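You operate a simulated robot arm through the tools that you are given. There is no shell and no other tool. Be economical: measure what you need, move in short steps, check, and stop when the job is done.

The job below is to be done with a simulated two-armed robot. You get a single attempt, and the scene is never put back.

Task
Pick up the grey carton labelled "elbows" from the top of the low platform with one hand, pass it to the other hand and put it in the crate on the orange cart. Set down upright: grey carton.
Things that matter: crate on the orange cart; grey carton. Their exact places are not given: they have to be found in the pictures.

The check looks at the end state, three seconds after you hand in, the way a careful person would. Anything else that was tipped, shoved, dropped, spilled or broken makes it a failure.

Robot
Two 7-joint arms with two-finger parallel grippers on one trunk, on a base that drives. Base frame: it is fixed to the floor where the robot stands at the start and does not move with it; the origin is under the middle of the robot, x ahead of it, y to its left, z up; the surface under the hand at the start is at about z = 500. Units: mm, degrees, N and s.
The left shoulder is at the start at [110, 169, 1425], the right one opposite. With the tool pointing down near the work surface each hand reaches from about 100 to 500 mm from the robot's upright axis, wherever it stands, measured 20 degrees to its own side. Places, roughly: crate on the orange cart [700, -2100, 400]. Payload 1.57 kg a hand.
The tool frame of a hand sits at the grasp point between the pads (the TCP): z along the fingers, y along the line on which they close. The tips reach 30 mm beyond it. The gripper opens to 80 mm. The fingers are 17 mm wide and 12 mm thick; the gripper's body (40 by 82 mm) begins 80 mm behind the TCP.
Orientation is told as [roll, pitch, yaw] about the base's x, y, z axes, in that order, counted from this pose: with the fingers straight down and closing along the base's y, the tool's x points along the base's -x, its y along +y and its z along -z.

Tools
- The arms move only by the tool send_rows. It takes "left_increments", "right_increments" or both (then of equal length, played together; a hand with none holds still); each is a list of rows, each an object of numbers (a shift or turn left out is 0, a gripper value left out holds the last): "dx", "dy", "dz": the shift along the base's x, y, z in m; "rx", "ry", "rz": the turn, a rotation vector about the base's x, y, z in degrees. In form: [{"dx": .., "dy": .., "dz": .., "rx": .., "ry": .., "rz": ..}, ...]. A call has 1 to 12 rows; each row is the pose to reach, as a shift and turn from the pose commanded when the call began. "left_jaw" and "right_jaw" are, for a hand that has rows, the gripper command, from -1 (shut) to 1 (fully open), values between in proportion, set as the call begins (left out, the last holds). Rows are played at 5 a second. More than 50 mm and 8.6 degrees between two rows, or a gripper value outside its range, and nothing of the call is played. Where a pose cannot be reached the arm comes as near as it can. A force on the tool above 40 N (or 10 N above the force at the start of the call, whichever is more), or a blocked arm, ends the call early, and 0.2 s more pass. The fingers move at their own pace (about 72 mm/s each) and stop on an object; they squeeze with about 42 N. The grip force told is the motor's: it shows also when the fingers shut on nothing. Time passes only in rows, and 0.2 s behind the last, so rows that repeat a pose let the fingers close. The reply holds the time, the measured pose of the TCP, the force on the tool along the base axes, the opening and the grip force, in the units named above and with some noise, with the torque about the TCP (base axes, N m) and any sound that the robot's microphone picked up.
- Cameras (640 x 400 px; columns grow to the right, rows downward): "scene" is now at [134.8, -15.2, 1586.3]; the picture's right is [-0.26, -0.97, 0.00], its down [-0.89, 0.24, -0.39] and it looks along [0.38, -0.10, -0.92] (base axes); focal length 268 px, centre (320, 200). "left" rides on the left gripper at [72, 7, -122] in its tool frame; the picture's right is [-0.09, 1.00, 0.00], its down [-0.84, -0.08, -0.54] and it looks along [-0.54, -0.05, 0.84] (tool axes); focal length 238 px, centre (320, 200). "right" rides on the right gripper at [72, -7, -122] in its tool frame; the picture's right is [0.09, 1.00, 0.00], its down [-0.84, 0.08, -0.54] and it looks along [-0.54, 0.05, 0.84] (tool axes); focal length 238 px, centre (320, 200).
- camera(camera): a new picture of that camera. The clock stands still meanwhile.
- slide_trunk(by): slides the trunk up (or, below 0, down) by that many mm; the arms and the scene camera ride with it, the base frame stays. It gives what a move gives, with no picture.
- base_move(legs): drives the robot by 1 to 6 legs, each [ahead, left, turn to the left] in mm, mm and degrees, along the robot's own axes; the way and the turn of a leg run together, so that a leg with both is an arc; at most 1500 mm and 180 degrees a leg. The arms and the cameras ride along, it lands a little off, and it stops where it bumps. It gives what a move gives.
- turn_head(pan, tilt): turns the head with the scene camera to pan (to the left, within 86 degrees either way) and tilt (down, from -29 to 69), counted from straight ahead of the robot. It gives what a move gives.
- locate(camera, pixels): for up to 12 pixels [column, row] of the newest picture of that camera ("zoom" is the newest enlarged one), the place [x, y, z] in the base frame of the surface seen there, good to about 2 mm. The clock stands still meanwhile.
- zoom(camera, box): a new picture of the part [left, top, right, bottom] of that camera's present view, enlarged. The clock stands still meanwhile.
- hand_in(): hands the job in; it is judged then, once.

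Keep the steps short. Do not move on a guess: measure, check each grasp and each placing, and mend mistakes. In all there are 80 turns and 78 pictures (those below and enlarged ones count). Leave the grippers open and the arms clear of the work at the hand-in unless told otherwise, and finish with a single line.

The tools are called by a JSON object that holds its "method" and its "body". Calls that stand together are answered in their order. send_rows: Moves the arms, as the interface text tells. Its arguments: {"type":"object","properties":{"left_increments":{"type":"array","items":{"type":"object","properties":{"dx":{"type":"number"},"dy":{"type":"number"},"dz":{"type":"number"},"rx":{"type":"number"},"ry":{"type":"number"},"rz":{"type":"number"}}}},"left_jaw":{"type":"number"},"right_increments":{"type":"array","items":{"type":"object","properties":{"dx":{"type":"number"},"dy":{"type":"number"},"dz":{"type":"number"},"rx":{"type":"number"},"ry":{"type":"number"},"rz":{"type":"number"}}}},"right_jaw":{"type":"number"}},"required":[]} The other tools are called the same way: slide_trunk (by) slides the trunk up or down; base_move (legs) drives the base; turn_head (pan, tilt) turns the head that bears the scene camera; camera (camera) takes a picture; locate (camera, pixels) gives the place of the surface under pixels of a picture; zoom (camera, box) takes an enlarged picture of a part of a camera's view; hand_in () hands the job in.

At the start:

```text
time: 0.0
left_position: [472.7, 202.3, 757.2]
left_tool_rot: [0.0, 0.0, -0.1]
left_wrist_force: [0.8, -0.5, 0.2]
left_torque: [0.0, 0.0, 0.0]
left_grip_width: 80.2
left_grasp_force: 0.0
right_position: [479.9, -184.6, 797.3]
right_tool_rot: [-0.1, -0.1, 0.0]
right_wrist_force: [0.1, -0.8, 0.4]
right_torque: [0.03, -0.02, -0.02]
right_grip_width: 79.9
right_grasp_force: 0.0
trunk travel left (down, up): [-739.0, 151.0]
robot x, y, heading: [5.0, -2.5, 0.1]
head pan, tilt: [-14.8, 67.1]
```

scene: 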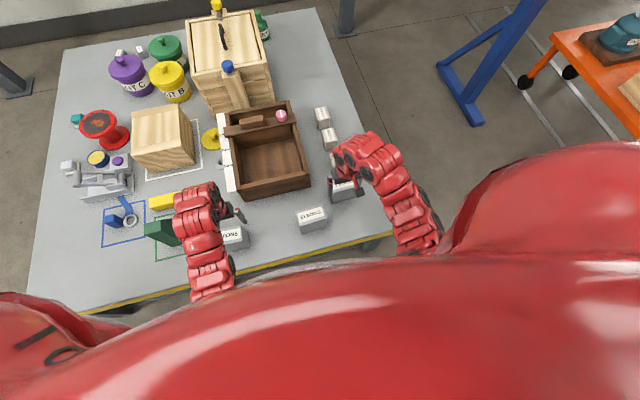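
right: 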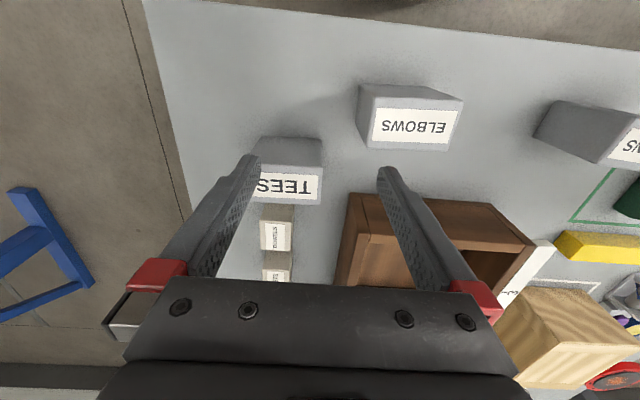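
left: 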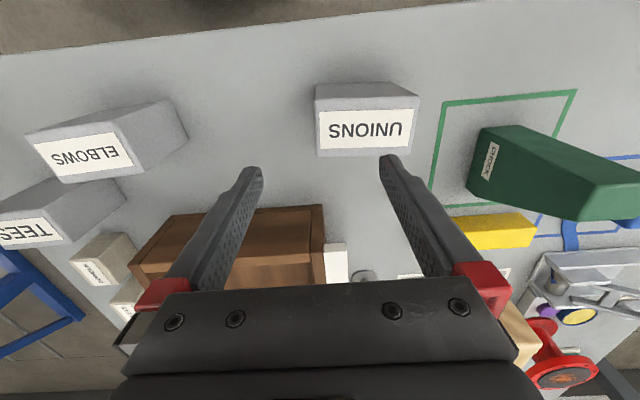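

The ELBOWS carton shows at about (312,218) in the scene view and (410,118) in the right view. I'll measure it from both.

{"method": "locate", "body": {"camera": "right", "pixels": [[360, 87], [440, 90], [462, 99], [374, 96], [366, 147], [448, 150], [410, 92], [415, 125], [300, 145], [325, 215], [400, 190]]}}

{"method": "zoom", "body": {"camera": "scene", "box": [200, 150, 400, 275]}}

```text
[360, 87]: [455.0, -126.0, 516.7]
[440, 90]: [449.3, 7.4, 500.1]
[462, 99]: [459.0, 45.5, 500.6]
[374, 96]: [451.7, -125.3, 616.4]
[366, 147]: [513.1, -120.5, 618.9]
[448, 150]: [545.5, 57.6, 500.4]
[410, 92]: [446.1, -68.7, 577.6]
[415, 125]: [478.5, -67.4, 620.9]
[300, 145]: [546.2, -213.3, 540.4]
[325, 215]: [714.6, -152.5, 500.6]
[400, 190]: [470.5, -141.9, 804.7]
```

```text
3.20 times, centred on (300, 212) of scene
```

zoom: 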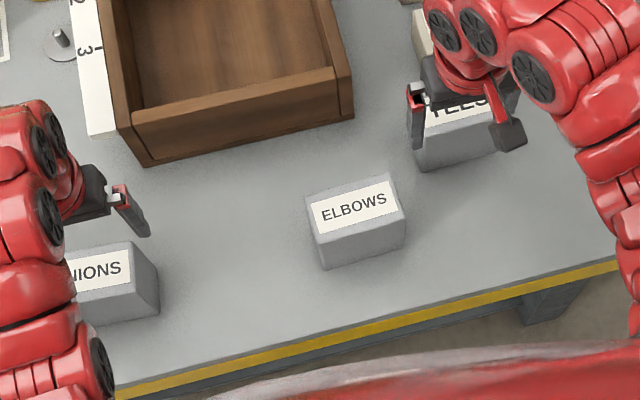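

{"method": "locate", "body": {"camera": "zoom", "pixels": [[310, 200], [387, 178], [402, 214], [318, 238], [357, 208], [324, 262], [402, 243], [360, 245], [450, 150], [100, 270], [240, 130], [420, 240]]}}

{"method": "zoom", "body": {"camera": "right", "box": [240, 60, 500, 220]}}

```text
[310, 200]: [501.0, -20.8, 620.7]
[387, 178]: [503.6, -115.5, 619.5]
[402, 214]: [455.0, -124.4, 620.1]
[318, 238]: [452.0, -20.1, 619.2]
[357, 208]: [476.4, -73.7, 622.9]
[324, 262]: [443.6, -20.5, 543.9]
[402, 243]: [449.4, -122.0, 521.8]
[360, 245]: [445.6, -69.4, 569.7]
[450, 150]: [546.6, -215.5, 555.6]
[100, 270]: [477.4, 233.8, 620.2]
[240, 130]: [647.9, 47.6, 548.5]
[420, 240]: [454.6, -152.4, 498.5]
```

```text
2.46 times, centred on (370, 140) of right
```

zoom: 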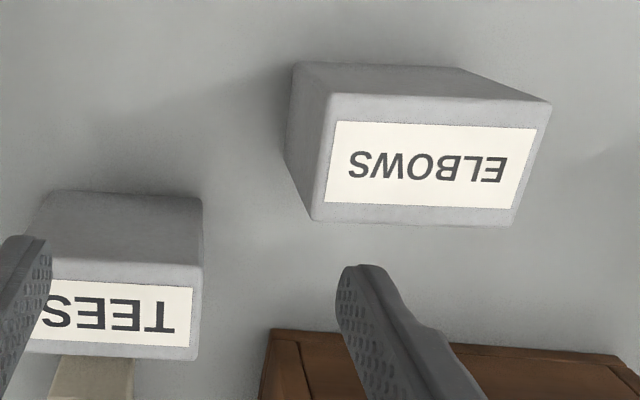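

{"method": "locate", "body": {"camera": "zoom", "pixels": [[334, 100], [546, 106], [440, 103], [318, 216], [512, 222], [415, 219], [300, 150], [325, 150], [530, 165], [375, 80]]}}

{"method": "turn_head", "body": {"pan": -70, "tilt": 25}}

{"method": "camera", "body": {"camera": "scene"}}

```text
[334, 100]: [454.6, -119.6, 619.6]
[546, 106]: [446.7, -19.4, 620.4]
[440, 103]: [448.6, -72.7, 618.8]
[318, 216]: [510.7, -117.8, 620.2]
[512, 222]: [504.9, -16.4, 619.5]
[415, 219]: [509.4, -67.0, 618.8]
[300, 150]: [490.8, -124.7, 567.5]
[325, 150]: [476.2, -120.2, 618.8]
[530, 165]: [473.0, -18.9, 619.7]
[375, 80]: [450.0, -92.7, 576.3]
```

```text
time: 1.2
left_position: [471.8, 202.5, 755.8]
left_tool_rot: [0.0, -0.1, 0.0]
left_wrist_force: [0.0, 0.2, -0.7]
left_torque: [-0.02, 0.03, -0.02]
left_grip_width: 80.2
left_grasp_force: 0.1
right_position: [479.3, -185.5, 796.3]
right_tool_rot: [0.0, 0.0, 0.0]
right_wrist_force: [-0.4, 0.1, 0.3]
right_torque: [0.0, 0.01, -0.03]
right_grip_width: 80.1
right_grasp_force: 0.0
trunk travel left (down, up): [-739.0, 151.0]
robot x, y, heading: [3.6, -1.7, -0.1]
head pan, tilt: [-70.0, 25.0]
```

```text
72 pictures are left
```

scene: 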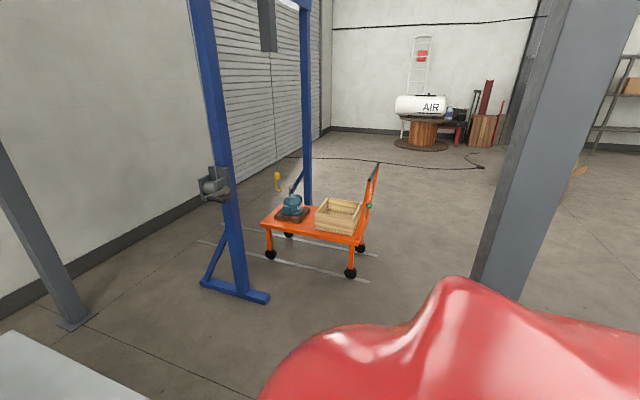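

Carton top is centred near (478,-70,620), about 60 x 105 mm and 120 mm tall, turned by about 4°. The crate shows at (338,215). I'll look closer at the cart.

{"method": "zoom", "body": {"camera": "scene", "box": [240, 150, 400, 290]}}

{"method": "locate", "body": {"camera": "scene", "pixels": [[337, 214], [318, 213], [352, 235], [362, 203], [327, 199], [290, 221], [292, 207], [268, 222], [355, 245], [330, 262], [240, 293], [505, 280]]}}

```text
2.86 times, centred on (320, 220) of scene
```

zoom: 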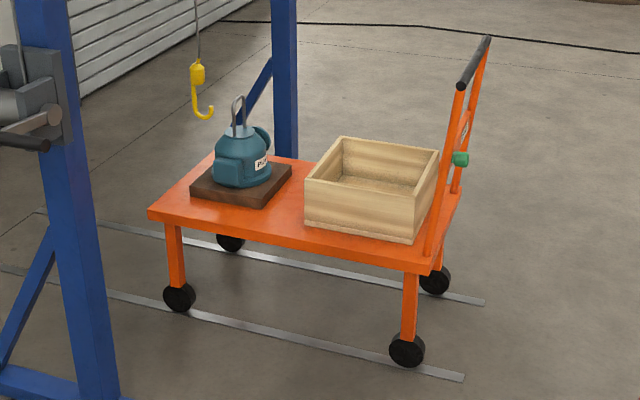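

```text
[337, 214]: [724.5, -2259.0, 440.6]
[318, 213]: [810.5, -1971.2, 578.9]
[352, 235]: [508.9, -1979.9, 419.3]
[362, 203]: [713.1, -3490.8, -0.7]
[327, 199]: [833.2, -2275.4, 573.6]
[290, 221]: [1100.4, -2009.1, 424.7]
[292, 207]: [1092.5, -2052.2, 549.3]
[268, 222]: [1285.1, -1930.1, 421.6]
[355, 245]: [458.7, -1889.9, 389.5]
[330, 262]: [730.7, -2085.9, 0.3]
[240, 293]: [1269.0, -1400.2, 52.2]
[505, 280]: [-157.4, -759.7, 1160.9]
```

The crate sits around x 510–830, y -1970 to -2280, with its floor at about z 440 and its rim at about 577. Plan: right hand takes the carton's right end from above, left hand takes the left end, and then I drive. First I'll yaw both hands, right +94° and left -86°, in place and high above the table.

{"method": "send_rows", "body": {"right_increments": [{"rz": 7.9}, {"rz": 15.8}, {"rz": 23.6}, {"rz": 31.4}, {"rz": 39.2}, {"rz": 47}, {"rz": 54.8}, {"rz": 62.6}, {"rz": 70.4}, {"rz": 78.2}, {"rz": 86}, {"rz": 94}], "left_increments": [{"rz": -7.2}, {"rz": -14.4}, {"rz": -21.6}, {"rz": -28.8}, {"rz": -36}, {"rz": -43}, {"rz": -50.2}, {"rz": -57.4}, {"rz": -64.6}, {"rz": -71.8}, {"rz": -79}, {"rz": -86}], "right_jaw": 1, "left_jaw": 1}}

```text
time: 3.8
left_position: [472.8, 201.5, 755.6]
left_tool_rot: [-0.1, -0.1, -86.1]
left_wrist_force: [-0.1, 0.2, -0.3]
left_torque: [0.0, -0.03, -0.04]
left_grip_width: 80.1
left_grasp_force: 0.1
right_position: [479.9, -186.3, 795.8]
right_tool_rot: [0.1, 0.1, 94.2]
right_wrist_force: [1.4, -0.4, -0.6]
right_torque: [0.02, 0.0, 0.04]
right_grip_width: 80.1
right_grasp_force: 0.0
trunk travel left (down, up): [-739.0, 151.0]
robot x, y, heading: [-4.4, -0.9, 0.1]
head pan, tilt: [-70.0, 25.0]
```

Both hands turned as wanted. Next the right hand goes above the right end of the carton with a 12° lean, tips about 50 mm over the top.

{"method": "send_rows", "body": {"right_increments": [{"dy": 0.03, "dz": -0.03, "rx": 4}, {"dy": 0.06, "dz": -0.06, "rx": 8}, {"dy": 0.087, "dz": -0.09, "rx": 12}, {"dy": 0.087, "dz": -0.096, "rx": 12}]}}

{"method": "turn_head", "body": {"pan": -8, "tilt": 60}}

{"method": "camera", "body": {"camera": "right"}}

{"method": "camera", "body": {"camera": "scene"}}

```text
time: 4.8
left_position: [470.4, 202.6, 756.9]
left_tool_rot: [0.0, 0.0, -86.0]
left_wrist_force: [0.4, -0.1, 0.4]
left_torque: [0.0, 0.02, -0.01]
left_grip_width: 79.8
left_grasp_force: 0.1
right_position: [479.0, -99.0, 700.7]
right_tool_rot: [-1.0, -12.1, 94.0]
right_wrist_force: [-1.3, -0.5, 0.5]
right_torque: [0.0, 0.03, -0.03]
right_grip_width: 79.9
right_grasp_force: 0.1
trunk travel left (down, up): [-739.0, 151.0]
robot x, y, heading: [-1.7, -0.8, 0.1]
head pan, tilt: [-70.0, 25.0]
```

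```text
time: 6.2
left_position: [472.9, 202.3, 756.1]
left_tool_rot: [0.0, 0.0, -86.0]
left_wrist_force: [-0.8, 0.5, 0.6]
left_torque: [-0.03, 0.02, 0.03]
left_grip_width: 80.0
left_grasp_force: 0.0
right_position: [480.0, -99.2, 701.9]
right_tool_rot: [-0.7, -12.0, 94.1]
right_wrist_force: [-0.4, 0.1, 0.1]
right_torque: [-0.02, -0.01, 0.02]
right_grip_width: 80.0
right_grasp_force: 0.0
trunk travel left (down, up): [-739.0, 151.0]
robot x, y, heading: [0.8, -2.5, -0.1]
head pan, tilt: [-8.0, 60.0]
```

```text
70 pictures are left
```

right: 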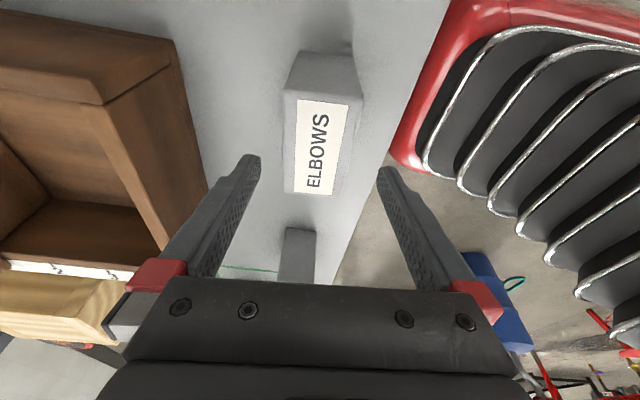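

```text
69 pictures are left
```

scene: 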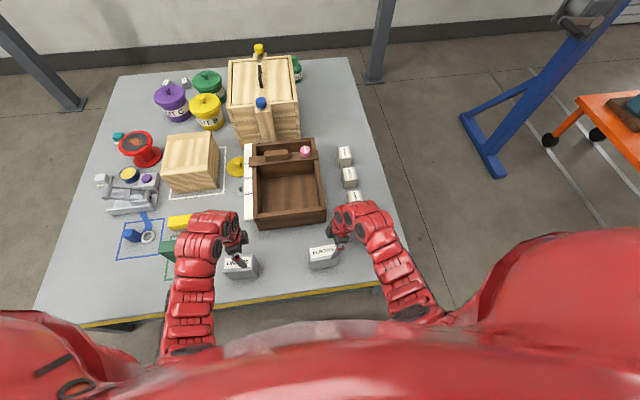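

{"method": "locate", "body": {"camera": "right", "pixels": [[290, 96], [357, 100], [325, 98], [287, 188], [335, 192], [311, 190], [291, 140], [350, 140], [320, 70]]}}

{"method": "zoom", "body": {"camera": "right", "box": [240, 30, 400, 230]}}

```text
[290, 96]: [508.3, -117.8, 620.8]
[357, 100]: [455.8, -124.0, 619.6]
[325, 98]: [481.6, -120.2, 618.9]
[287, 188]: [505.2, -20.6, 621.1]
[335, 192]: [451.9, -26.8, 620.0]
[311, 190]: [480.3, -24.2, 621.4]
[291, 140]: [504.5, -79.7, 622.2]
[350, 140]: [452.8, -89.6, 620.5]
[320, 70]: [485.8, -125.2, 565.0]
```

```text
2.00 times, centred on (320, 130) of right
```

zoom: 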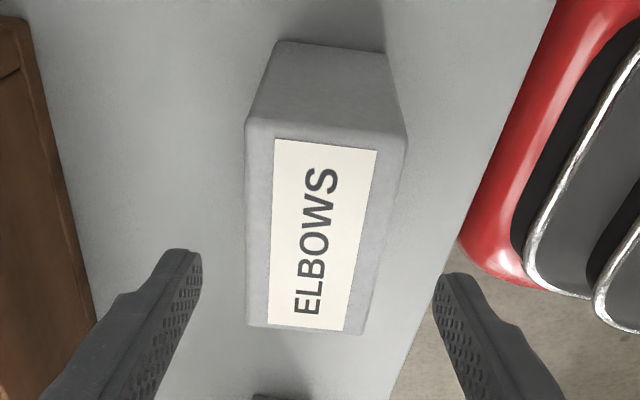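

The right hand is lined up: carton centre x≈480 at y=-99, with about 10 mm clear each side. Descending in steps to TCP z≈593.

{"method": "send_rows", "body": {"right_increments": [{"dz": -0.03}, {"dz": -0.06}, {"dz": -0.085}, {"dz": -0.1}, {"dz": -0.108}]}}

{"method": "camera", "body": {"camera": "right"}}

```text
time: 7.4
left_position: [472.5, 201.7, 755.9]
left_tool_rot: [0.0, -0.1, -86.0]
left_wrist_force: [0.4, -0.4, 0.5]
left_torque: [0.01, 0.02, 0.0]
left_grip_width: 80.1
left_grasp_force: 0.1
right_position: [479.3, -98.7, 593.1]
right_tool_rot: [-0.9, -11.9, 94.1]
right_wrist_force: [-0.7, -0.1, 0.3]
right_torque: [0.01, -0.01, 0.0]
right_grip_width: 80.2
right_grasp_force: 0.0
trunk travel left (down, up): [-739.0, 151.0]
robot x, y, heading: [-0.0, 2.1, 0.1]
head pan, tilt: [-8.0, 60.0]
```

```text
67 pictures are left
```

right: 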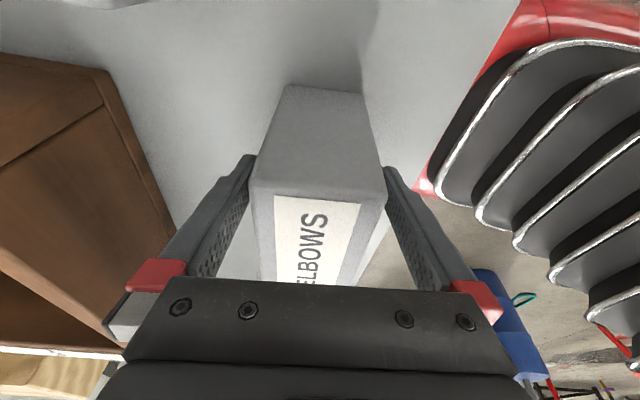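

Fingers straddle the carton. Closing the right hand.

{"method": "send_rows", "body": {"right_increments": [{}, {}, {}, {}], "right_jaw": -1}}

```text
time: 8.4
left_position: [473.0, 202.6, 756.6]
left_tool_rot: [0.0, 0.0, -86.0]
left_wrist_force: [-0.3, -0.1, 0.5]
left_torque: [-0.02, 0.0, 0.02]
left_grip_width: 79.6
left_grasp_force: 0.0
right_position: [478.9, -98.5, 592.4]
right_tool_rot: [-0.9, -12.0, 94.1]
right_wrist_force: [2.8, 0.0, 2.2]
right_torque: [-0.01, -0.05, -0.03]
right_grip_width: 64.8
right_grasp_force: 42.0
trunk travel left (down, up): [-739.0, 151.0]
robot x, y, heading: [0.5, -1.1, 0.1]
head pan, tilt: [-8.0, 60.0]
```

Held at 64.8 mm with 42 N. Lifting 20 mm to read the weight and check for tilt.

{"method": "send_rows", "body": {"right_increments": [{"dz": 0.007}, {"dz": 0.014}, {"dz": 0.02}, {"dz": 0.02}]}}

{"method": "camera", "body": {"camera": "right"}}

{"method": "camera", "body": {"camera": "left"}}

```text
time: 9.4
left_position: [473.0, 201.7, 756.6]
left_tool_rot: [0.0, 0.0, -86.0]
left_wrist_force: [-0.3, 0.0, -0.1]
left_torque: [0.01, -0.04, 0.01]
left_grip_width: 80.0
left_grasp_force: 0.0
right_position: [478.4, -97.9, 612.0]
right_tool_rot: [-0.7, -12.0, 94.0]
right_wrist_force: [0.2, 1.2, -4.2]
right_torque: [-0.1, 0.0, 0.01]
right_grip_width: 64.6
right_grasp_force: 42.2
trunk travel left (down, up): [-739.0, 151.0]
robot x, y, heading: [-1.3, -1.0, -0.2]
head pan, tilt: [-8.0, 60.0]
```

```text
66 pictures are left
```

right: 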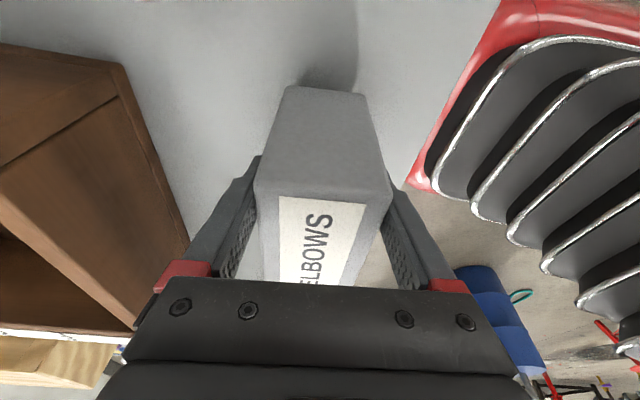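

```text
65 pictures are left
```

left: 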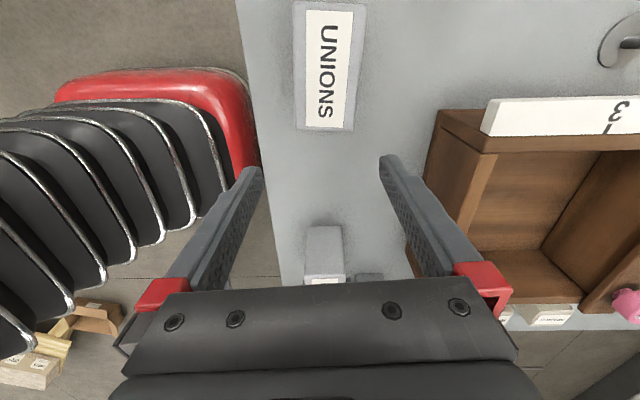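

It weighs about 0.43 kg and stayed level in the grip. Raising the carton another 120 mm and 50 mm toward the middle, while the left hand rises and leans -12°.

{"method": "send_rows", "body": {"right_increments": [{"dz": 0.04}, {"dz": 0.08, "dy": 0.01}, {"dz": 0.11, "dy": 0.03}, {"dz": 0.12, "dy": 0.05}, {"dz": 0.12, "dy": 0.05}], "left_increments": [{"dz": 0.035, "rx": -3}, {"dz": 0.07, "rx": -6}, {"dz": 0.1, "rx": -9}, {"dz": 0.115, "rx": -12, "dy": -0.02}, {"dz": 0.115, "rx": -12, "dy": -0.06}]}}

{"method": "camera", "body": {"camera": "left"}}

{"method": "camera", "body": {"camera": "scene"}}

```text
time: 10.6
left_position: [472.8, 142.1, 870.5]
left_tool_rot: [-1.0, -11.9, -86.0]
left_wrist_force: [-0.4, -0.6, -0.2]
left_torque: [0.06, 0.0, -0.01]
left_grip_width: 80.1
left_grasp_force: 0.1
right_position: [479.4, -49.8, 731.9]
right_tool_rot: [-0.8, -12.1, 94.0]
right_wrist_force: [0.0, -0.4, -3.9]
right_torque: [-0.11, 0.04, 0.01]
right_grip_width: 65.1
right_grasp_force: 42.0
trunk travel left (down, up): [-739.0, 151.0]
robot x, y, heading: [-1.2, -0.2, -0.0]
head pan, tilt: [-8.0, 60.0]
```

```text
64 pictures are left
```

left: 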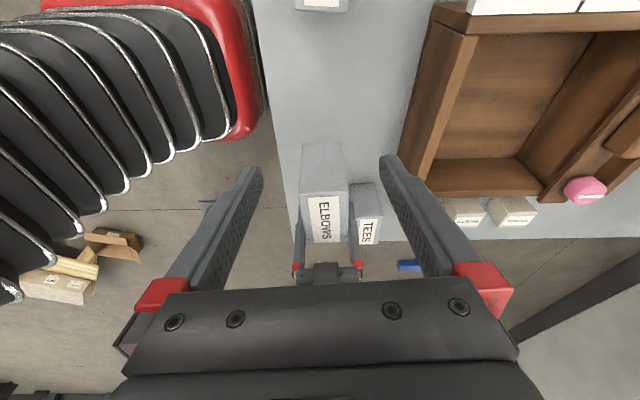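

```text
63 pictures are left
```

scene: 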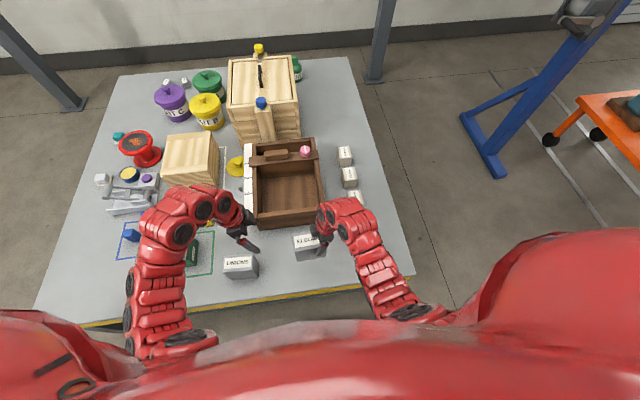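

Left view shows the carton at (325,215) between the fingers' planes. Bringing the left hand over the carton's left end, tips still above its top.

{"method": "send_rows", "body": {"left_increments": [{"dy": -0.04}, {"dy": -0.08}, {"dy": -0.115, "dz": -0.01, "dx": 0.003}, {"dy": -0.135, "dz": -0.03, "dx": 0.003}, {"dy": -0.148, "dz": -0.055, "dx": 0.003}, {"dy": -0.148, "dz": -0.06, "dx": 0.003}]}}

{"method": "camera", "body": {"camera": "left"}}

{"method": "zoom", "body": {"camera": "scene", "box": [200, 150, 420, 290]}}

```text
time: 12.0
left_position: [475.2, -6.9, 811.1]
left_tool_rot: [-0.8, -12.0, -85.9]
left_wrist_force: [0.1, -0.9, 0.2]
left_torque: [0.01, -0.01, 0.0]
left_grip_width: 80.0
left_grasp_force: 0.1
right_position: [478.9, -48.1, 734.4]
right_tool_rot: [-0.8, -11.9, 93.9]
right_wrist_force: [0.4, 0.1, -3.9]
right_torque: [-0.12, -0.02, -0.02]
right_grip_width: 64.8
right_grasp_force: 42.0
trunk travel left (down, up): [-739.0, 151.0]
robot x, y, heading: [-1.5, 1.8, 0.3]
head pan, tilt: [-8.0, 60.0]
```

```text
62 pictures are left
```

left: 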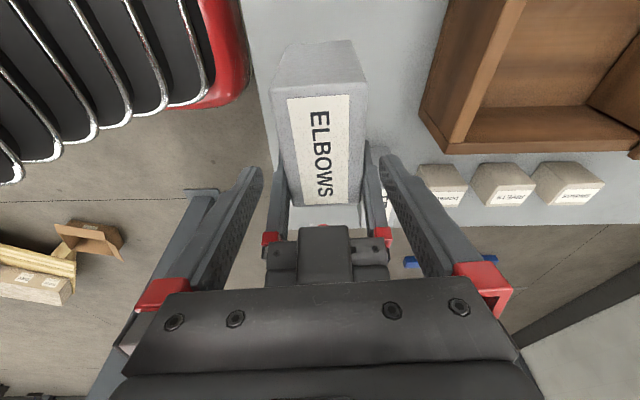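

```text
2.86 times, centred on (310, 220) of scene
```

zoom: 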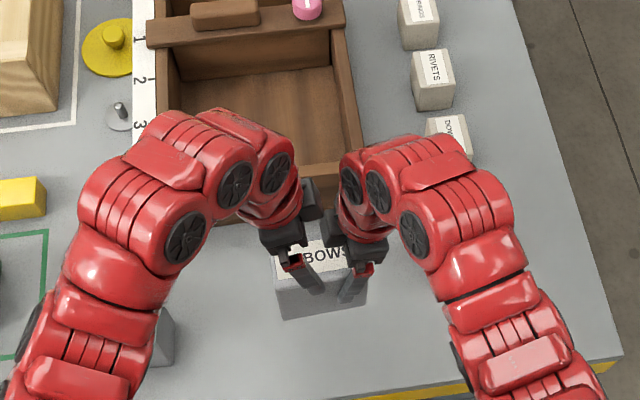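

The left hand is over the left end, centred near col 322, and the wrists have clearance. Descending in small steps to the same depth as the right hand.

{"method": "send_rows", "body": {"left_increments": [{"dz": -0.02}, {"dz": -0.04}, {"dz": -0.055}, {"dz": -0.068}, {"dz": -0.076}]}}

{"method": "camera", "body": {"camera": "left"}}

{"method": "zoom", "body": {"camera": "scene", "box": [200, 150, 420, 290]}}

```text
time: 13.2
left_position: [475.7, -4.9, 736.4]
left_tool_rot: [-0.8, -11.9, -86.0]
left_wrist_force: [-0.8, 16.6, 14.8]
left_torque: [-1.81, -0.17, 0.01]
left_grip_width: 79.8
left_grasp_force: 0.0
right_position: [478.8, -51.4, 732.0]
right_tool_rot: [-0.7, -11.7, 93.9]
right_wrist_force: [2.4, -17.2, -19.2]
right_torque: [1.03, 0.14, -0.03]
right_grip_width: 64.9
right_grasp_force: 42.2
trunk travel left (down, up): [-739.0, 151.0]
robot x, y, heading: [0.1, -3.0, 0.2]
head pan, tilt: [-8.0, 60.0]
```

```text
60 pictures are left
```

left: 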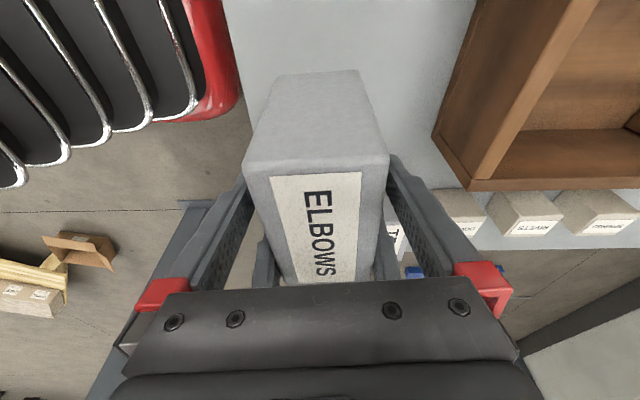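

```text
2.86 times, centred on (310, 220) of scene
```

zoom: 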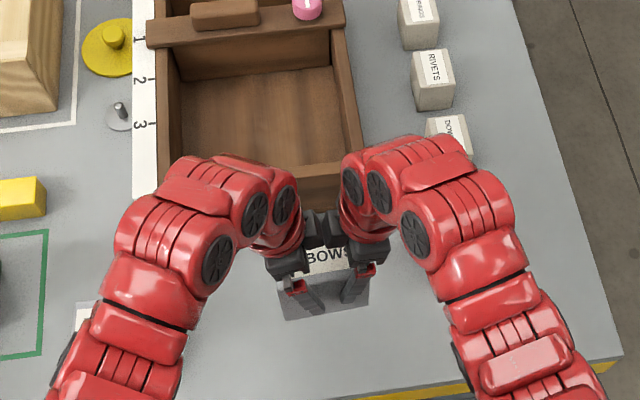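

The hands touch each other lightly (about 17 N, palm to palm). I'll back the left up, lean it 9° more outward, shift it 5 mm left, and come back down.

{"method": "send_rows", "body": {"left_increments": [{"dz": 0.012, "dy": 0.004}, {"dz": 0.025, "dy": 0.006, "rx": -3}, {"dz": 0.025, "dy": 0.006, "rx": -9}, {"dz": 0.015, "dy": 0.006, "rx": -9}, {"dz": 0.006, "dy": 0.006, "rx": -9}]}}

{"method": "camera", "body": {"camera": "left"}}

```text
time: 14.4
left_position: [475.3, 0.3, 741.9]
left_tool_rot: [-1.5, -21.0, -85.8]
left_wrist_force: [-0.3, 0.3, -0.9]
left_torque: [0.01, -0.03, 0.03]
left_grip_width: 79.9
left_grasp_force: 0.0
right_position: [478.8, -47.8, 733.7]
right_tool_rot: [-0.8, -12.0, 94.1]
right_wrist_force: [0.1, -0.1, -3.8]
right_torque: [-0.12, 0.0, -0.01]
right_grip_width: 64.9
right_grasp_force: 42.4
trunk travel left (down, up): [-739.0, 151.0]
robot x, y, heading: [2.3, 2.8, 0.0]
head pan, tilt: [-8.0, 60.0]
```

```text
58 pictures are left
```

left: 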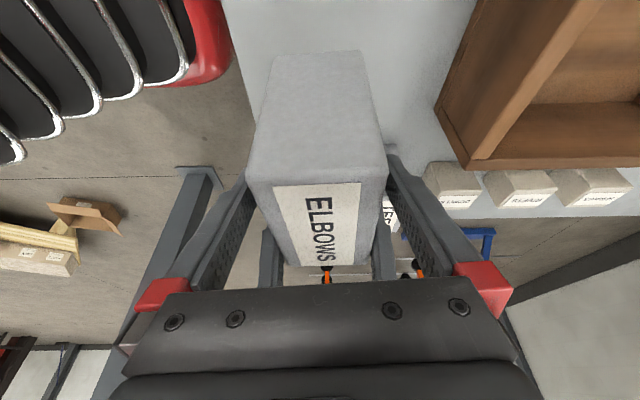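

Contact is gone and the fingers straddle the carton. Lowering the left 8 mm, then closing it.

{"method": "send_rows", "body": {"left_increments": [{"dz": -0.004}, {"dz": -0.008}]}}

{"method": "send_rows", "body": {"left_increments": [{}, {}, {}, {}], "left_jaw": -1}}

```text
time: 15.0
left_position: [476.1, -0.2, 732.5]
left_tool_rot: [-1.8, -21.0, -85.7]
left_wrist_force: [0.7, 0.1, 0.7]
left_torque: [0.05, -0.01, 0.0]
left_grip_width: 80.3
left_grasp_force: 0.0
right_position: [479.0, -49.2, 732.9]
right_tool_rot: [-0.8, -12.0, 94.0]
right_wrist_force: [-0.7, 0.6, -3.3]
right_torque: [-0.11, -0.01, 0.0]
right_grip_width: 65.1
right_grasp_force: 42.1
trunk travel left (down, up): [-739.0, 151.0]
robot x, y, heading: [0.6, -0.0, -0.2]
head pan, tilt: [-8.0, 60.0]
```

```text
time: 16.0
left_position: [476.5, 1.1, 733.6]
left_tool_rot: [-1.4, -20.8, -85.6]
left_wrist_force: [6.0, -1.9, -2.9]
left_torque: [0.48, -1.93, 0.69]
left_grip_width: 65.8
left_grasp_force: 42.1
right_position: [478.7, -47.4, 733.2]
right_tool_rot: [-0.7, -12.0, 94.0]
right_wrist_force: [-6.4, 2.0, 4.3]
right_torque: [-0.22, 1.93, -0.38]
right_grip_width: 64.7
right_grasp_force: 42.2
trunk travel left (down, up): [-739.0, 151.0]
robot x, y, heading: [-3.1, 0.6, 0.1]
head pan, tilt: [-8.0, 60.0]
```

Both hands hold it (65.8 and 64.7 mm). Opening the right hand while the left keeps hold.

{"method": "send_rows", "body": {"right_increments": [{}, {}, {}], "right_jaw": 1}}

{"method": "send_rows", "body": {"right_increments": [{"dz": 0.02, "dy": -0.006}, {"dz": 0.05, "dy": -0.02}, {"dz": 0.085, "dy": -0.045}, {"dz": 0.1, "dy": -0.09}, {"dz": 0.1, "dy": -0.13}]}}

{"method": "camera", "body": {"camera": "left"}}

{"method": "camera", "body": {"camera": "right"}}

```text
time: 16.8
left_position: [476.7, 0.6, 732.9]
left_tool_rot: [-1.6, -20.8, -85.7]
left_wrist_force: [0.3, 0.0, 0.1]
left_torque: [0.09, -0.02, 0.0]
left_grip_width: 64.9
left_grasp_force: 42.2
right_position: [479.0, -48.6, 732.6]
right_tool_rot: [-0.9, -11.9, 94.2]
right_wrist_force: [0.1, 1.0, -0.5]
right_torque: [0.02, 0.02, -0.04]
right_grip_width: 79.8
right_grasp_force: 0.0
trunk travel left (down, up): [-739.0, 151.0]
robot x, y, heading: [4.5, -0.4, 0.1]
head pan, tilt: [-8.0, 60.0]
```

```text
time: 18.0
left_position: [474.9, 0.1, 732.9]
left_tool_rot: [-1.6, -20.9, -85.7]
left_wrist_force: [-0.6, -1.0, 0.8]
left_torque: [0.1, 0.01, 0.02]
left_grip_width: 64.8
left_grasp_force: 41.8
right_position: [480.7, -179.0, 832.7]
right_tool_rot: [-0.7, -12.1, 94.1]
right_wrist_force: [0.2, 0.4, 0.6]
right_torque: [0.01, 0.0, -0.03]
right_grip_width: 79.9
right_grasp_force: 0.0
trunk travel left (down, up): [-739.0, 151.0]
robot x, y, heading: [-1.3, 0.4, 0.2]
head pan, tilt: [-8.0, 60.0]
```

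```text
57 pictures are left
```

left: 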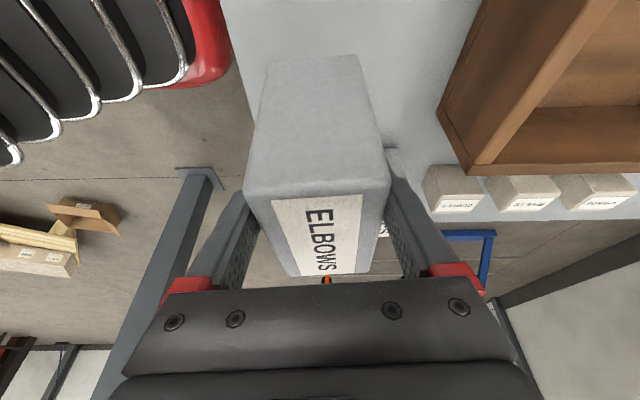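

```text
56 pictures are left
```

right: 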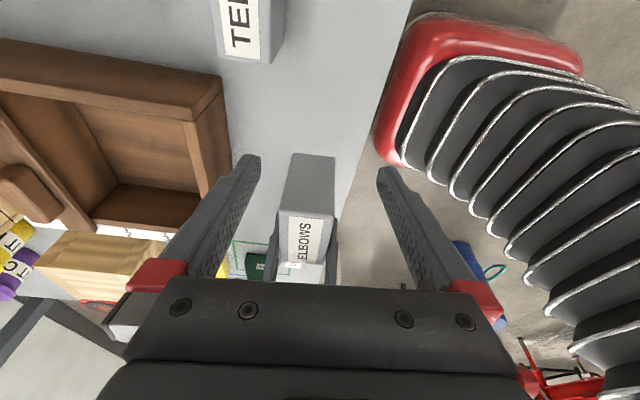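

The left hand alone holds the carton level. Now I'll look to the right to plan the drive, since a pillar stood there.

{"method": "turn_head", "body": {"pan": -86, "tilt": 35}}

{"method": "camera", "body": {"camera": "scene"}}

{"method": "turn_head", "body": {"pan": -45, "tilt": 45}}

{"method": "camera", "body": {"camera": "scene"}}

```text
time: 19.5
left_position: [474.7, 0.2, 733.4]
left_tool_rot: [-1.5, -20.8, -85.7]
left_wrist_force: [-0.8, 0.7, 0.2]
left_torque: [0.07, 0.0, -0.01]
left_grip_width: 64.8
left_grasp_force: 42.1
right_position: [479.3, -178.1, 832.5]
right_tool_rot: [-0.7, -12.0, 94.1]
right_wrist_force: [0.4, 0.4, -0.6]
right_torque: [-0.02, 0.01, -0.01]
right_grip_width: 80.1
right_grasp_force: 0.1
trunk travel left (down, up): [-739.0, 151.0]
robot x, y, heading: [1.9, 1.2, 0.0]
head pan, tilt: [-85.9, 35.0]
```

```text
55 pictures are left
```

scene: 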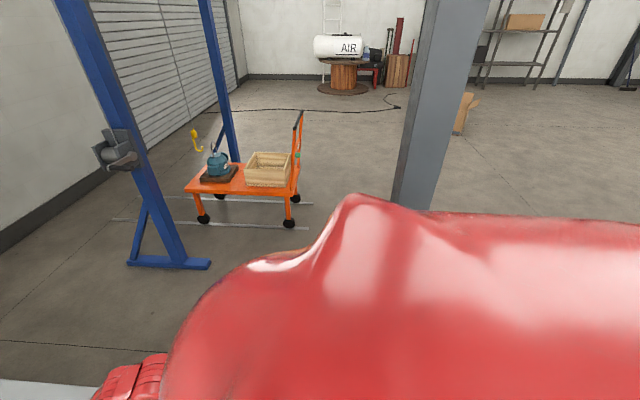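

```text
time: 20.6
left_position: [475.3, -0.5, 732.9]
left_tool_rot: [-1.5, -21.0, -85.7]
left_wrist_force: [0.1, 0.1, -0.2]
left_torque: [0.08, -0.01, 0.01]
left_grip_width: 64.6
left_grasp_force: 42.2
right_position: [479.6, -178.9, 831.5]
right_tool_rot: [-0.8, -11.9, 94.1]
right_wrist_force: [-0.2, 0.0, 0.3]
right_torque: [-0.01, 0.02, 0.02]
right_grip_width: 79.9
right_grasp_force: 0.1
trunk travel left (down, up): [-739.0, 151.0]
robot x, y, heading: [1.7, -0.4, -0.1]
head pan, tilt: [-45.0, 45.0]
```

```text
54 pictures are left
```

scene: 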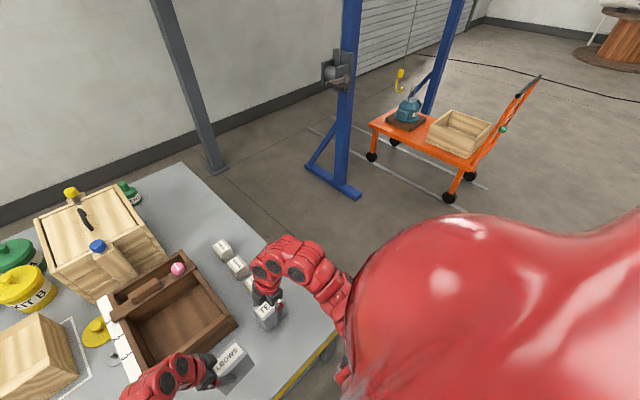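

I need the pillar, table corner and cart positions for the drive, so I'll measure here and then look right again.

{"method": "locate", "body": {"camera": "scene", "pixels": [[332, 330], [275, 398], [183, 165], [355, 195], [310, 165], [449, 197], [372, 158], [458, 160], [430, 145], [478, 125], [318, 370], [536, 78]]}}

{"method": "turn_head", "body": {"pan": -86, "tilt": 45}}

{"method": "camera", "body": {"camera": "scene"}}

```text
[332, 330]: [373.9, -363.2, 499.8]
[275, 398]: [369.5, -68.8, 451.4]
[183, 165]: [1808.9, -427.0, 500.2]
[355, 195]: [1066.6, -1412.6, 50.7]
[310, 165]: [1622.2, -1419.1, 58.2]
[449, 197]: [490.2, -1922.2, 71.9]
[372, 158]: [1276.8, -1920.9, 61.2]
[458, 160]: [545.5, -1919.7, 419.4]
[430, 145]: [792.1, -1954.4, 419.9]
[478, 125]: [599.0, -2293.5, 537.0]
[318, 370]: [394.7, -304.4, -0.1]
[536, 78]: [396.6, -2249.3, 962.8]
```

```text
time: 21.6
left_position: [475.2, 0.2, 733.2]
left_tool_rot: [-1.7, -20.8, -85.7]
left_wrist_force: [0.5, 0.6, -0.2]
left_torque: [0.07, 0.02, 0.03]
left_grip_width: 64.8
left_grasp_force: 42.5
right_position: [480.2, -178.2, 832.1]
right_tool_rot: [-0.8, -11.9, 94.1]
right_wrist_force: [-0.4, 0.3, -0.5]
right_torque: [0.03, 0.02, -0.01]
right_grip_width: 80.0
right_grasp_force: 0.0
trunk travel left (down, up): [-739.0, 151.0]
robot x, y, heading: [1.7, -0.3, -0.1]
head pan, tilt: [-85.9, 45.0]
```

```text
53 pictures are left
```

scene: 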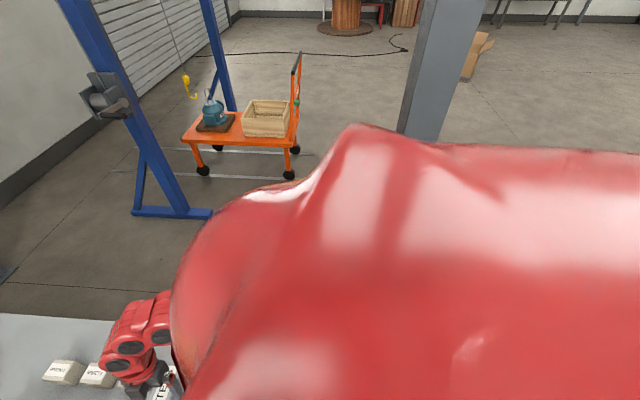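

{"method": "locate", "body": {"camera": "scene", "pixels": [[402, 128], [418, 130], [435, 138], [425, 60], [455, 60], [470, 60], [300, 130], [340, 100], [265, 118], [245, 100], [289, 101], [285, 136]]}}

```text
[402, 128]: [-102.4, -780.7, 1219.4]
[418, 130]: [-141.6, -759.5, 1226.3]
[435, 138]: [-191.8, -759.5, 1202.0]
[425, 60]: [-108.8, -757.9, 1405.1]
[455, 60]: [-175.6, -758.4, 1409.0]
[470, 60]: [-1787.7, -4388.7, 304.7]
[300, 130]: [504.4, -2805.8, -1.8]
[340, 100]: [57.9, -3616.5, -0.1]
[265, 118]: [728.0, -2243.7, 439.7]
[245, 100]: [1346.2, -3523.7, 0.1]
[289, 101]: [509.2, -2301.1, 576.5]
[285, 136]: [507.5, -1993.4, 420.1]
```

The pillar is at about x -100…-200, y -760…-860, so the gap to the table corner (374,-363) is only ~620 mm. I'd rather go around behind the pillar, so I'll use the wrist pictures to see what is behind.

{"method": "locate", "body": {"camera": "left", "pixels": [[30, 260], [80, 205], [195, 172], [160, 220], [30, 355], [215, 240], [10, 200], [150, 150]]}}

{"method": "locate", "body": {"camera": "right", "pixels": [[360, 230], [470, 260], [500, 300], [580, 340], [520, 300], [630, 330], [560, 310], [440, 250], [600, 60], [540, 375]]}}

{"method": "camera", "body": {"camera": "right"}}

```text
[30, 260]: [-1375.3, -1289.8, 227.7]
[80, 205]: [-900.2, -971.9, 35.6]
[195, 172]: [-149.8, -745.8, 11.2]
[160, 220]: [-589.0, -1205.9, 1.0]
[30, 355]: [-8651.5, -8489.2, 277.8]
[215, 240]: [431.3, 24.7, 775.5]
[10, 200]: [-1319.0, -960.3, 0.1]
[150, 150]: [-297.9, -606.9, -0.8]
```

```text
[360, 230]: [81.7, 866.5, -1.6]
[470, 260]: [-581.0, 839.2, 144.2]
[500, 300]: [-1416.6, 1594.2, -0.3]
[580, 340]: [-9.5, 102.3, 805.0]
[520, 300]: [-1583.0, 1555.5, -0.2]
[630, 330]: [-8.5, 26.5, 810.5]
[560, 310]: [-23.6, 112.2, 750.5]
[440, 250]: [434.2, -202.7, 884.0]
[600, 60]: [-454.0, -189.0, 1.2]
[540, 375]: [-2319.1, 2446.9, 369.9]
```

```text
52 pictures are left
```

right: 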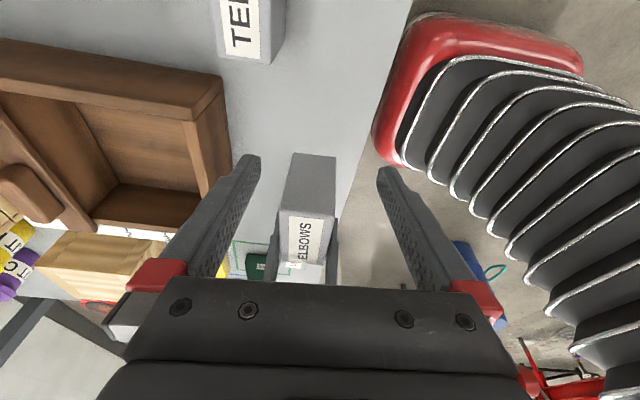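

The red rounded body in the right view is the base. I'll measure its outline.

{"method": "locate", "body": {"camera": "right", "pixels": [[382, 130], [390, 70], [420, 20], [500, 25], [578, 60], [578, 72], [400, 160], [440, 18], [545, 38], [376, 145]]}}

{"method": "zoom", "body": {"camera": "left", "box": [0, 0, 260, 320]}}

```text
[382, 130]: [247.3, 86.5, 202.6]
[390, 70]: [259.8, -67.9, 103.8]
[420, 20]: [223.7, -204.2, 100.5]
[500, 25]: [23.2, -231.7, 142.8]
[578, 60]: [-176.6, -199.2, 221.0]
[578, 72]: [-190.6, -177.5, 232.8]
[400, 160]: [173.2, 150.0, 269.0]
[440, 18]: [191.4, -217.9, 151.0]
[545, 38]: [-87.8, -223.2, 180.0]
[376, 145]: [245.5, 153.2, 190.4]
```

```text
1.25 times, centred on (130, 160) of left
```

zoom: 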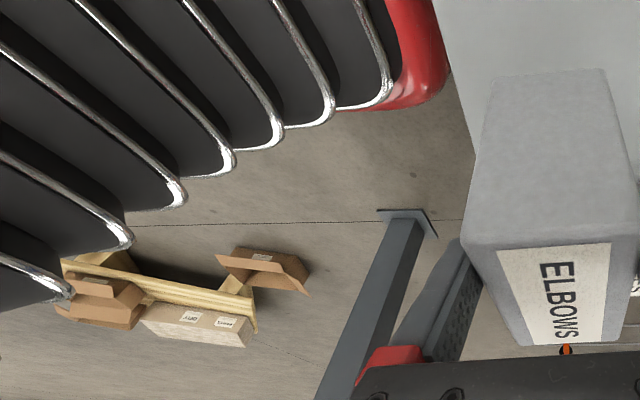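

Base footprint is about ±260 x ±235 mm. Boxes stand behind at x≈-900, so the front gap is comparable. I need the width at elbow level; the red mass in the scene view is the right arm.

{"method": "locate", "body": {"camera": "scene", "pixels": [[350, 130], [430, 150], [520, 155], [620, 160], [300, 180], [250, 200], [200, 240], [180, 290], [300, 250], [400, 250], [185, 350], [150, 320]]}}

```text
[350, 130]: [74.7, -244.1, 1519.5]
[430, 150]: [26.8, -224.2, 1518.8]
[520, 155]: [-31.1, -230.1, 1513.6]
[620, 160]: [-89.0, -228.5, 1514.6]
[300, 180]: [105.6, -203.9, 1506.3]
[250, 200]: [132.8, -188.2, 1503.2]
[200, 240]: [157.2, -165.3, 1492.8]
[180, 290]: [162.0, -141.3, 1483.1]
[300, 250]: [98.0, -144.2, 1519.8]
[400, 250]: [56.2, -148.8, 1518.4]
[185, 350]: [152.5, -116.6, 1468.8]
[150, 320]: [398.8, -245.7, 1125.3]
```

{"method": "turn_head", "body": {"pan": -25, "tilt": 60}}

{"method": "camera", "body": {"camera": "scene"}}

```text
time: 22.9
left_position: [475.4, 0.2, 733.0]
left_tool_rot: [-1.6, -20.8, -85.6]
left_wrist_force: [-0.3, -0.4, 0.5]
left_torque: [0.09, 0.0, 0.01]
left_grip_width: 64.9
left_grasp_force: 41.8
right_position: [480.6, -177.7, 831.9]
right_tool_rot: [-0.8, -12.1, 94.2]
right_wrist_force: [0.0, 0.3, -0.6]
right_torque: [0.05, 0.0, 0.01]
right_grip_width: 80.0
right_grasp_force: 0.2
trunk travel left (down, up): [-739.0, 151.0]
robot x, y, heading: [-3.2, 1.2, 0.2]
head pan, tilt: [-25.0, 60.0]
```

```text
50 pictures are left
```

scene: 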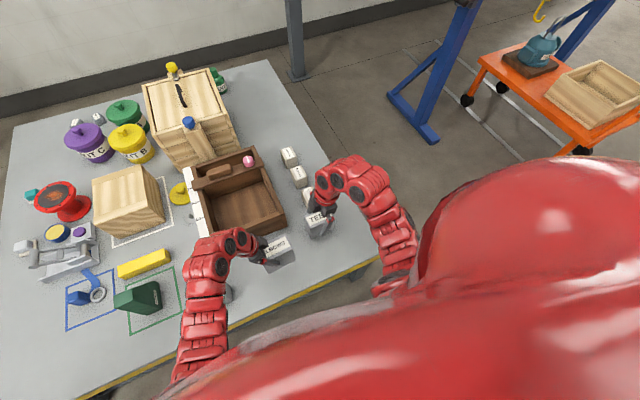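

{"method": "locate", "body": {"camera": "scene", "pixels": [[345, 165], [385, 195], [405, 225], [415, 240], [410, 260], [395, 285], [380, 290], [430, 220], [205, 300], [190, 340], [180, 370]]}}

```text
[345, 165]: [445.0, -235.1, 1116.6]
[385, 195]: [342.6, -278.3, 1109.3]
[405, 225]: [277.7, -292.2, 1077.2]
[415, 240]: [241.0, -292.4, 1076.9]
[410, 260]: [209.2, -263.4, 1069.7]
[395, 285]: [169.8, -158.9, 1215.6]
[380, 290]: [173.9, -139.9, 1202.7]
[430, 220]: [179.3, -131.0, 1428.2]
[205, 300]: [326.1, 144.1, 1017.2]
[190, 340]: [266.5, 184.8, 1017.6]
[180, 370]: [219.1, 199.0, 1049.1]
```

Right elbow reaches about 310 mm sideways, so I'll draw both hands 100 mm to the left to tuck it in. I'll raise the carton 80 mm at the same time, before driving.

{"method": "send_rows", "body": {"left_increments": [{"dz": 0.03, "dy": 0.02}, {"dz": 0.06, "dy": 0.05}, {"dz": 0.08, "dy": 0.08}, {"dz": 0.08, "dy": 0.1}], "right_increments": [{"dy": 0.02}, {"dy": 0.05}, {"dy": 0.08}, {"dy": 0.1}]}}

{"method": "camera", "body": {"camera": "scene"}}

```text
time: 23.9
left_position: [475.3, 100.2, 813.4]
left_tool_rot: [-1.6, -21.1, -85.7]
left_wrist_force: [0.1, -0.3, -3.8]
left_torque: [0.07, 0.0, -0.02]
left_grip_width: 64.8
left_grasp_force: 42.2
right_position: [479.1, -77.9, 832.4]
right_tool_rot: [-0.7, -11.9, 94.1]
right_wrist_force: [0.4, -0.3, 0.2]
right_torque: [-0.06, -0.03, -0.02]
right_grip_width: 80.0
right_grasp_force: 0.1
trunk travel left (down, up): [-739.0, 151.0]
robot x, y, heading: [-1.4, -2.8, 0.0]
head pan, tilt: [-25.0, 60.0]
```

```text
49 pictures are left
```

scene: 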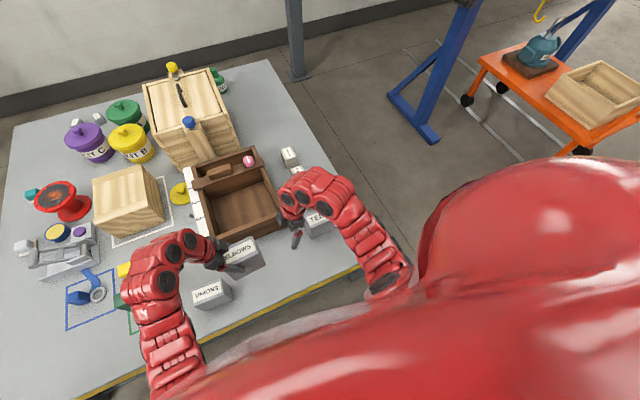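

{"method": "locate", "body": {"camera": "scene", "pixels": [[375, 210], [395, 240], [408, 265], [411, 280], [400, 295]]}}

{"method": "base_move", "body": {"legs": [[-150, -130, 0]]}}

```text
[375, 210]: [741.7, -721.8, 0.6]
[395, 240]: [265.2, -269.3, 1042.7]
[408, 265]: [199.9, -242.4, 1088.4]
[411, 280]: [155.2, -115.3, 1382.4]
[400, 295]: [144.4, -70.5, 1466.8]
```

```text
time: 25.5
left_position: [326.9, -30.4, 813.4]
left_tool_rot: [-1.4, -20.9, -85.8]
left_wrist_force: [-0.2, 0.3, -3.8]
left_torque: [0.08, -0.01, 0.01]
left_grip_width: 64.8
left_grasp_force: 42.6
right_position: [329.7, -208.6, 831.3]
right_tool_rot: [-0.8, -11.9, 94.1]
right_wrist_force: [-1.2, 0.1, 0.1]
right_torque: [0.04, -0.02, 0.01]
right_grip_width: 79.7
right_grasp_force: 0.0
trunk travel left (down, up): [-739.0, 151.0]
robot x, y, heading: [-150.3, -133.5, 0.1]
head pan, tilt: [-25.0, 60.0]
```

Backed off cleanly. Now turning 50° to the right in place to face the gap, then looking.

{"method": "base_move", "body": {"legs": [[0, 0, -50]]}}

{"method": "turn_head", "body": {"pan": -20, "tilt": 45}}

{"method": "camera", "body": {"camera": "scene"}}

```text
time: 28.2
left_position: [230.1, -434.3, 812.8]
left_tool_rot: [-1.6, -20.9, -136.1]
left_wrist_force: [0.6, 0.6, -3.9]
left_torque: [0.04, -0.05, 0.01]
left_grip_width: 65.1
left_grasp_force: 42.4
right_position: [94.0, -550.9, 831.7]
right_tool_rot: [-0.8, -11.9, 43.7]
right_wrist_force: [0.2, 0.1, -0.6]
right_torque: [-0.02, -0.02, 0.0]
right_grip_width: 80.0
right_grasp_force: 0.0
trunk travel left (down, up): [-739.0, 151.0]
robot x, y, heading: [-149.0, -132.9, -50.4]
head pan, tilt: [-25.0, 60.0]
```

```text
time: 29.0
left_position: [230.9, -435.5, 812.1]
left_tool_rot: [-1.5, -21.0, -136.0]
left_wrist_force: [-0.8, -0.4, -3.3]
left_torque: [0.05, -0.09, -0.01]
left_grip_width: 64.8
left_grasp_force: 42.3
right_position: [95.2, -549.6, 832.6]
right_tool_rot: [-0.8, -12.0, 43.6]
right_wrist_force: [0.0, -0.4, -0.3]
right_torque: [0.02, 0.0, 0.03]
right_grip_width: 80.3
right_grasp_force: 0.0
trunk travel left (down, up): [-739.0, 151.0]
robot x, y, heading: [-151.7, -130.2, -50.5]
head pan, tilt: [-20.0, 45.0]
```

```text
48 pictures are left
```

scene: 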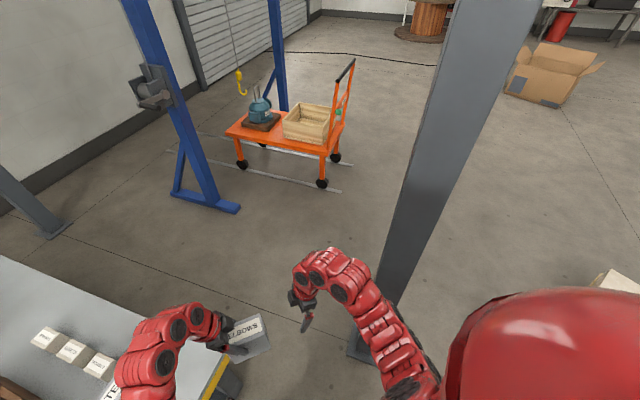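

I can see the pillar's foot at (358,350) and the table corner at (225,370). Measuring the real gap.

{"method": "locate", "body": {"camera": "scene", "pixels": [[349, 350], [358, 335], [372, 360], [378, 275], [400, 305], [380, 310], [228, 362], [240, 380], [205, 395], [385, 330], [430, 350]]}}

{"method": "zoom", "body": {"camera": "scene", "box": [180, 270, 460, 400]}}

```text
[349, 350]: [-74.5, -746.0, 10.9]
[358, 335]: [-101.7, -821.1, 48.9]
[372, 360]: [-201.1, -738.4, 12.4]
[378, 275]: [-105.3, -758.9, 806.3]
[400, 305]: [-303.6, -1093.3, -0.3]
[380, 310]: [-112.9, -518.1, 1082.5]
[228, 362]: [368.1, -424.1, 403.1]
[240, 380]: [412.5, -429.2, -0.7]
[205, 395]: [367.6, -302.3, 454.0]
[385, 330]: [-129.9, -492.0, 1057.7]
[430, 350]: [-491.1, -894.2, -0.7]
```

```text
2.29 times, centred on (320, 335) of scene
```

zoom: 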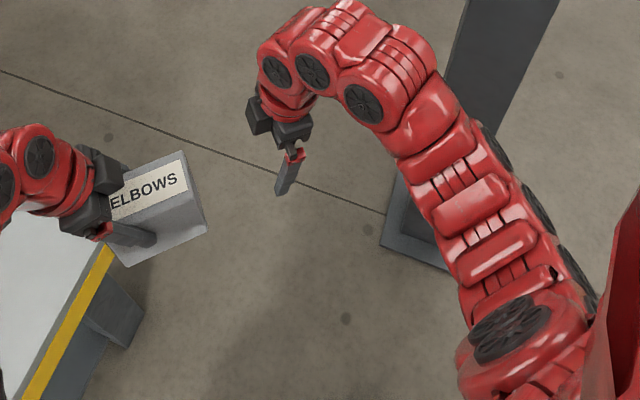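

{"method": "locate", "body": {"camera": "zoom", "pixels": [[112, 248], [118, 275], [140, 312], [125, 345], [90, 330], [60, 345], [75, 370], [385, 245], [445, 270], [400, 190], [110, 300], [45, 385]]}}

```text
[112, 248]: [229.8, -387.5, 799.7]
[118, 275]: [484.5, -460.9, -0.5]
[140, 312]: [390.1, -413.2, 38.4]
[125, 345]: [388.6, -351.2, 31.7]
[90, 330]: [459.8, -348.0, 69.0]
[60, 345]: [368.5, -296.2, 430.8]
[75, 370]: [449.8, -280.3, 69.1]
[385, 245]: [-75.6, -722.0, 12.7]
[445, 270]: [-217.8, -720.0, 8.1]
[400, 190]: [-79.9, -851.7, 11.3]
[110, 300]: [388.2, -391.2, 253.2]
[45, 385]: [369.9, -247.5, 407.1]
```

True gap: table leg corner (388,-420) to pillar plate (-75,-720), about 552 mm against a base width of 470. It is passable with about 40 mm each side at heading -57° along the midline. Aligning first, then a short advance.

{"method": "base_move", "body": {"legs": [[0, 0, -6.6], [0, 21, 0]]}}

```text
time: 30.3
left_position: [208.2, -464.7, 813.4]
left_tool_rot: [-1.5, -21.0, -142.8]
left_wrist_force: [0.2, -0.3, -4.0]
left_torque: [0.01, -0.1, 0.01]
left_grip_width: 64.9
left_grasp_force: 41.8
right_position: [62.1, -564.6, 832.4]
right_tool_rot: [-0.8, -12.0, 37.0]
right_wrist_force: [0.4, -0.4, 0.7]
right_torque: [0.01, 0.0, 0.01]
right_grip_width: 80.1
right_grasp_force: 0.1
trunk travel left (down, up): [-739.0, 151.0]
robot x, y, heading: [-133.4, -119.2, -57.1]
head pan, tilt: [-20.0, 45.0]
```

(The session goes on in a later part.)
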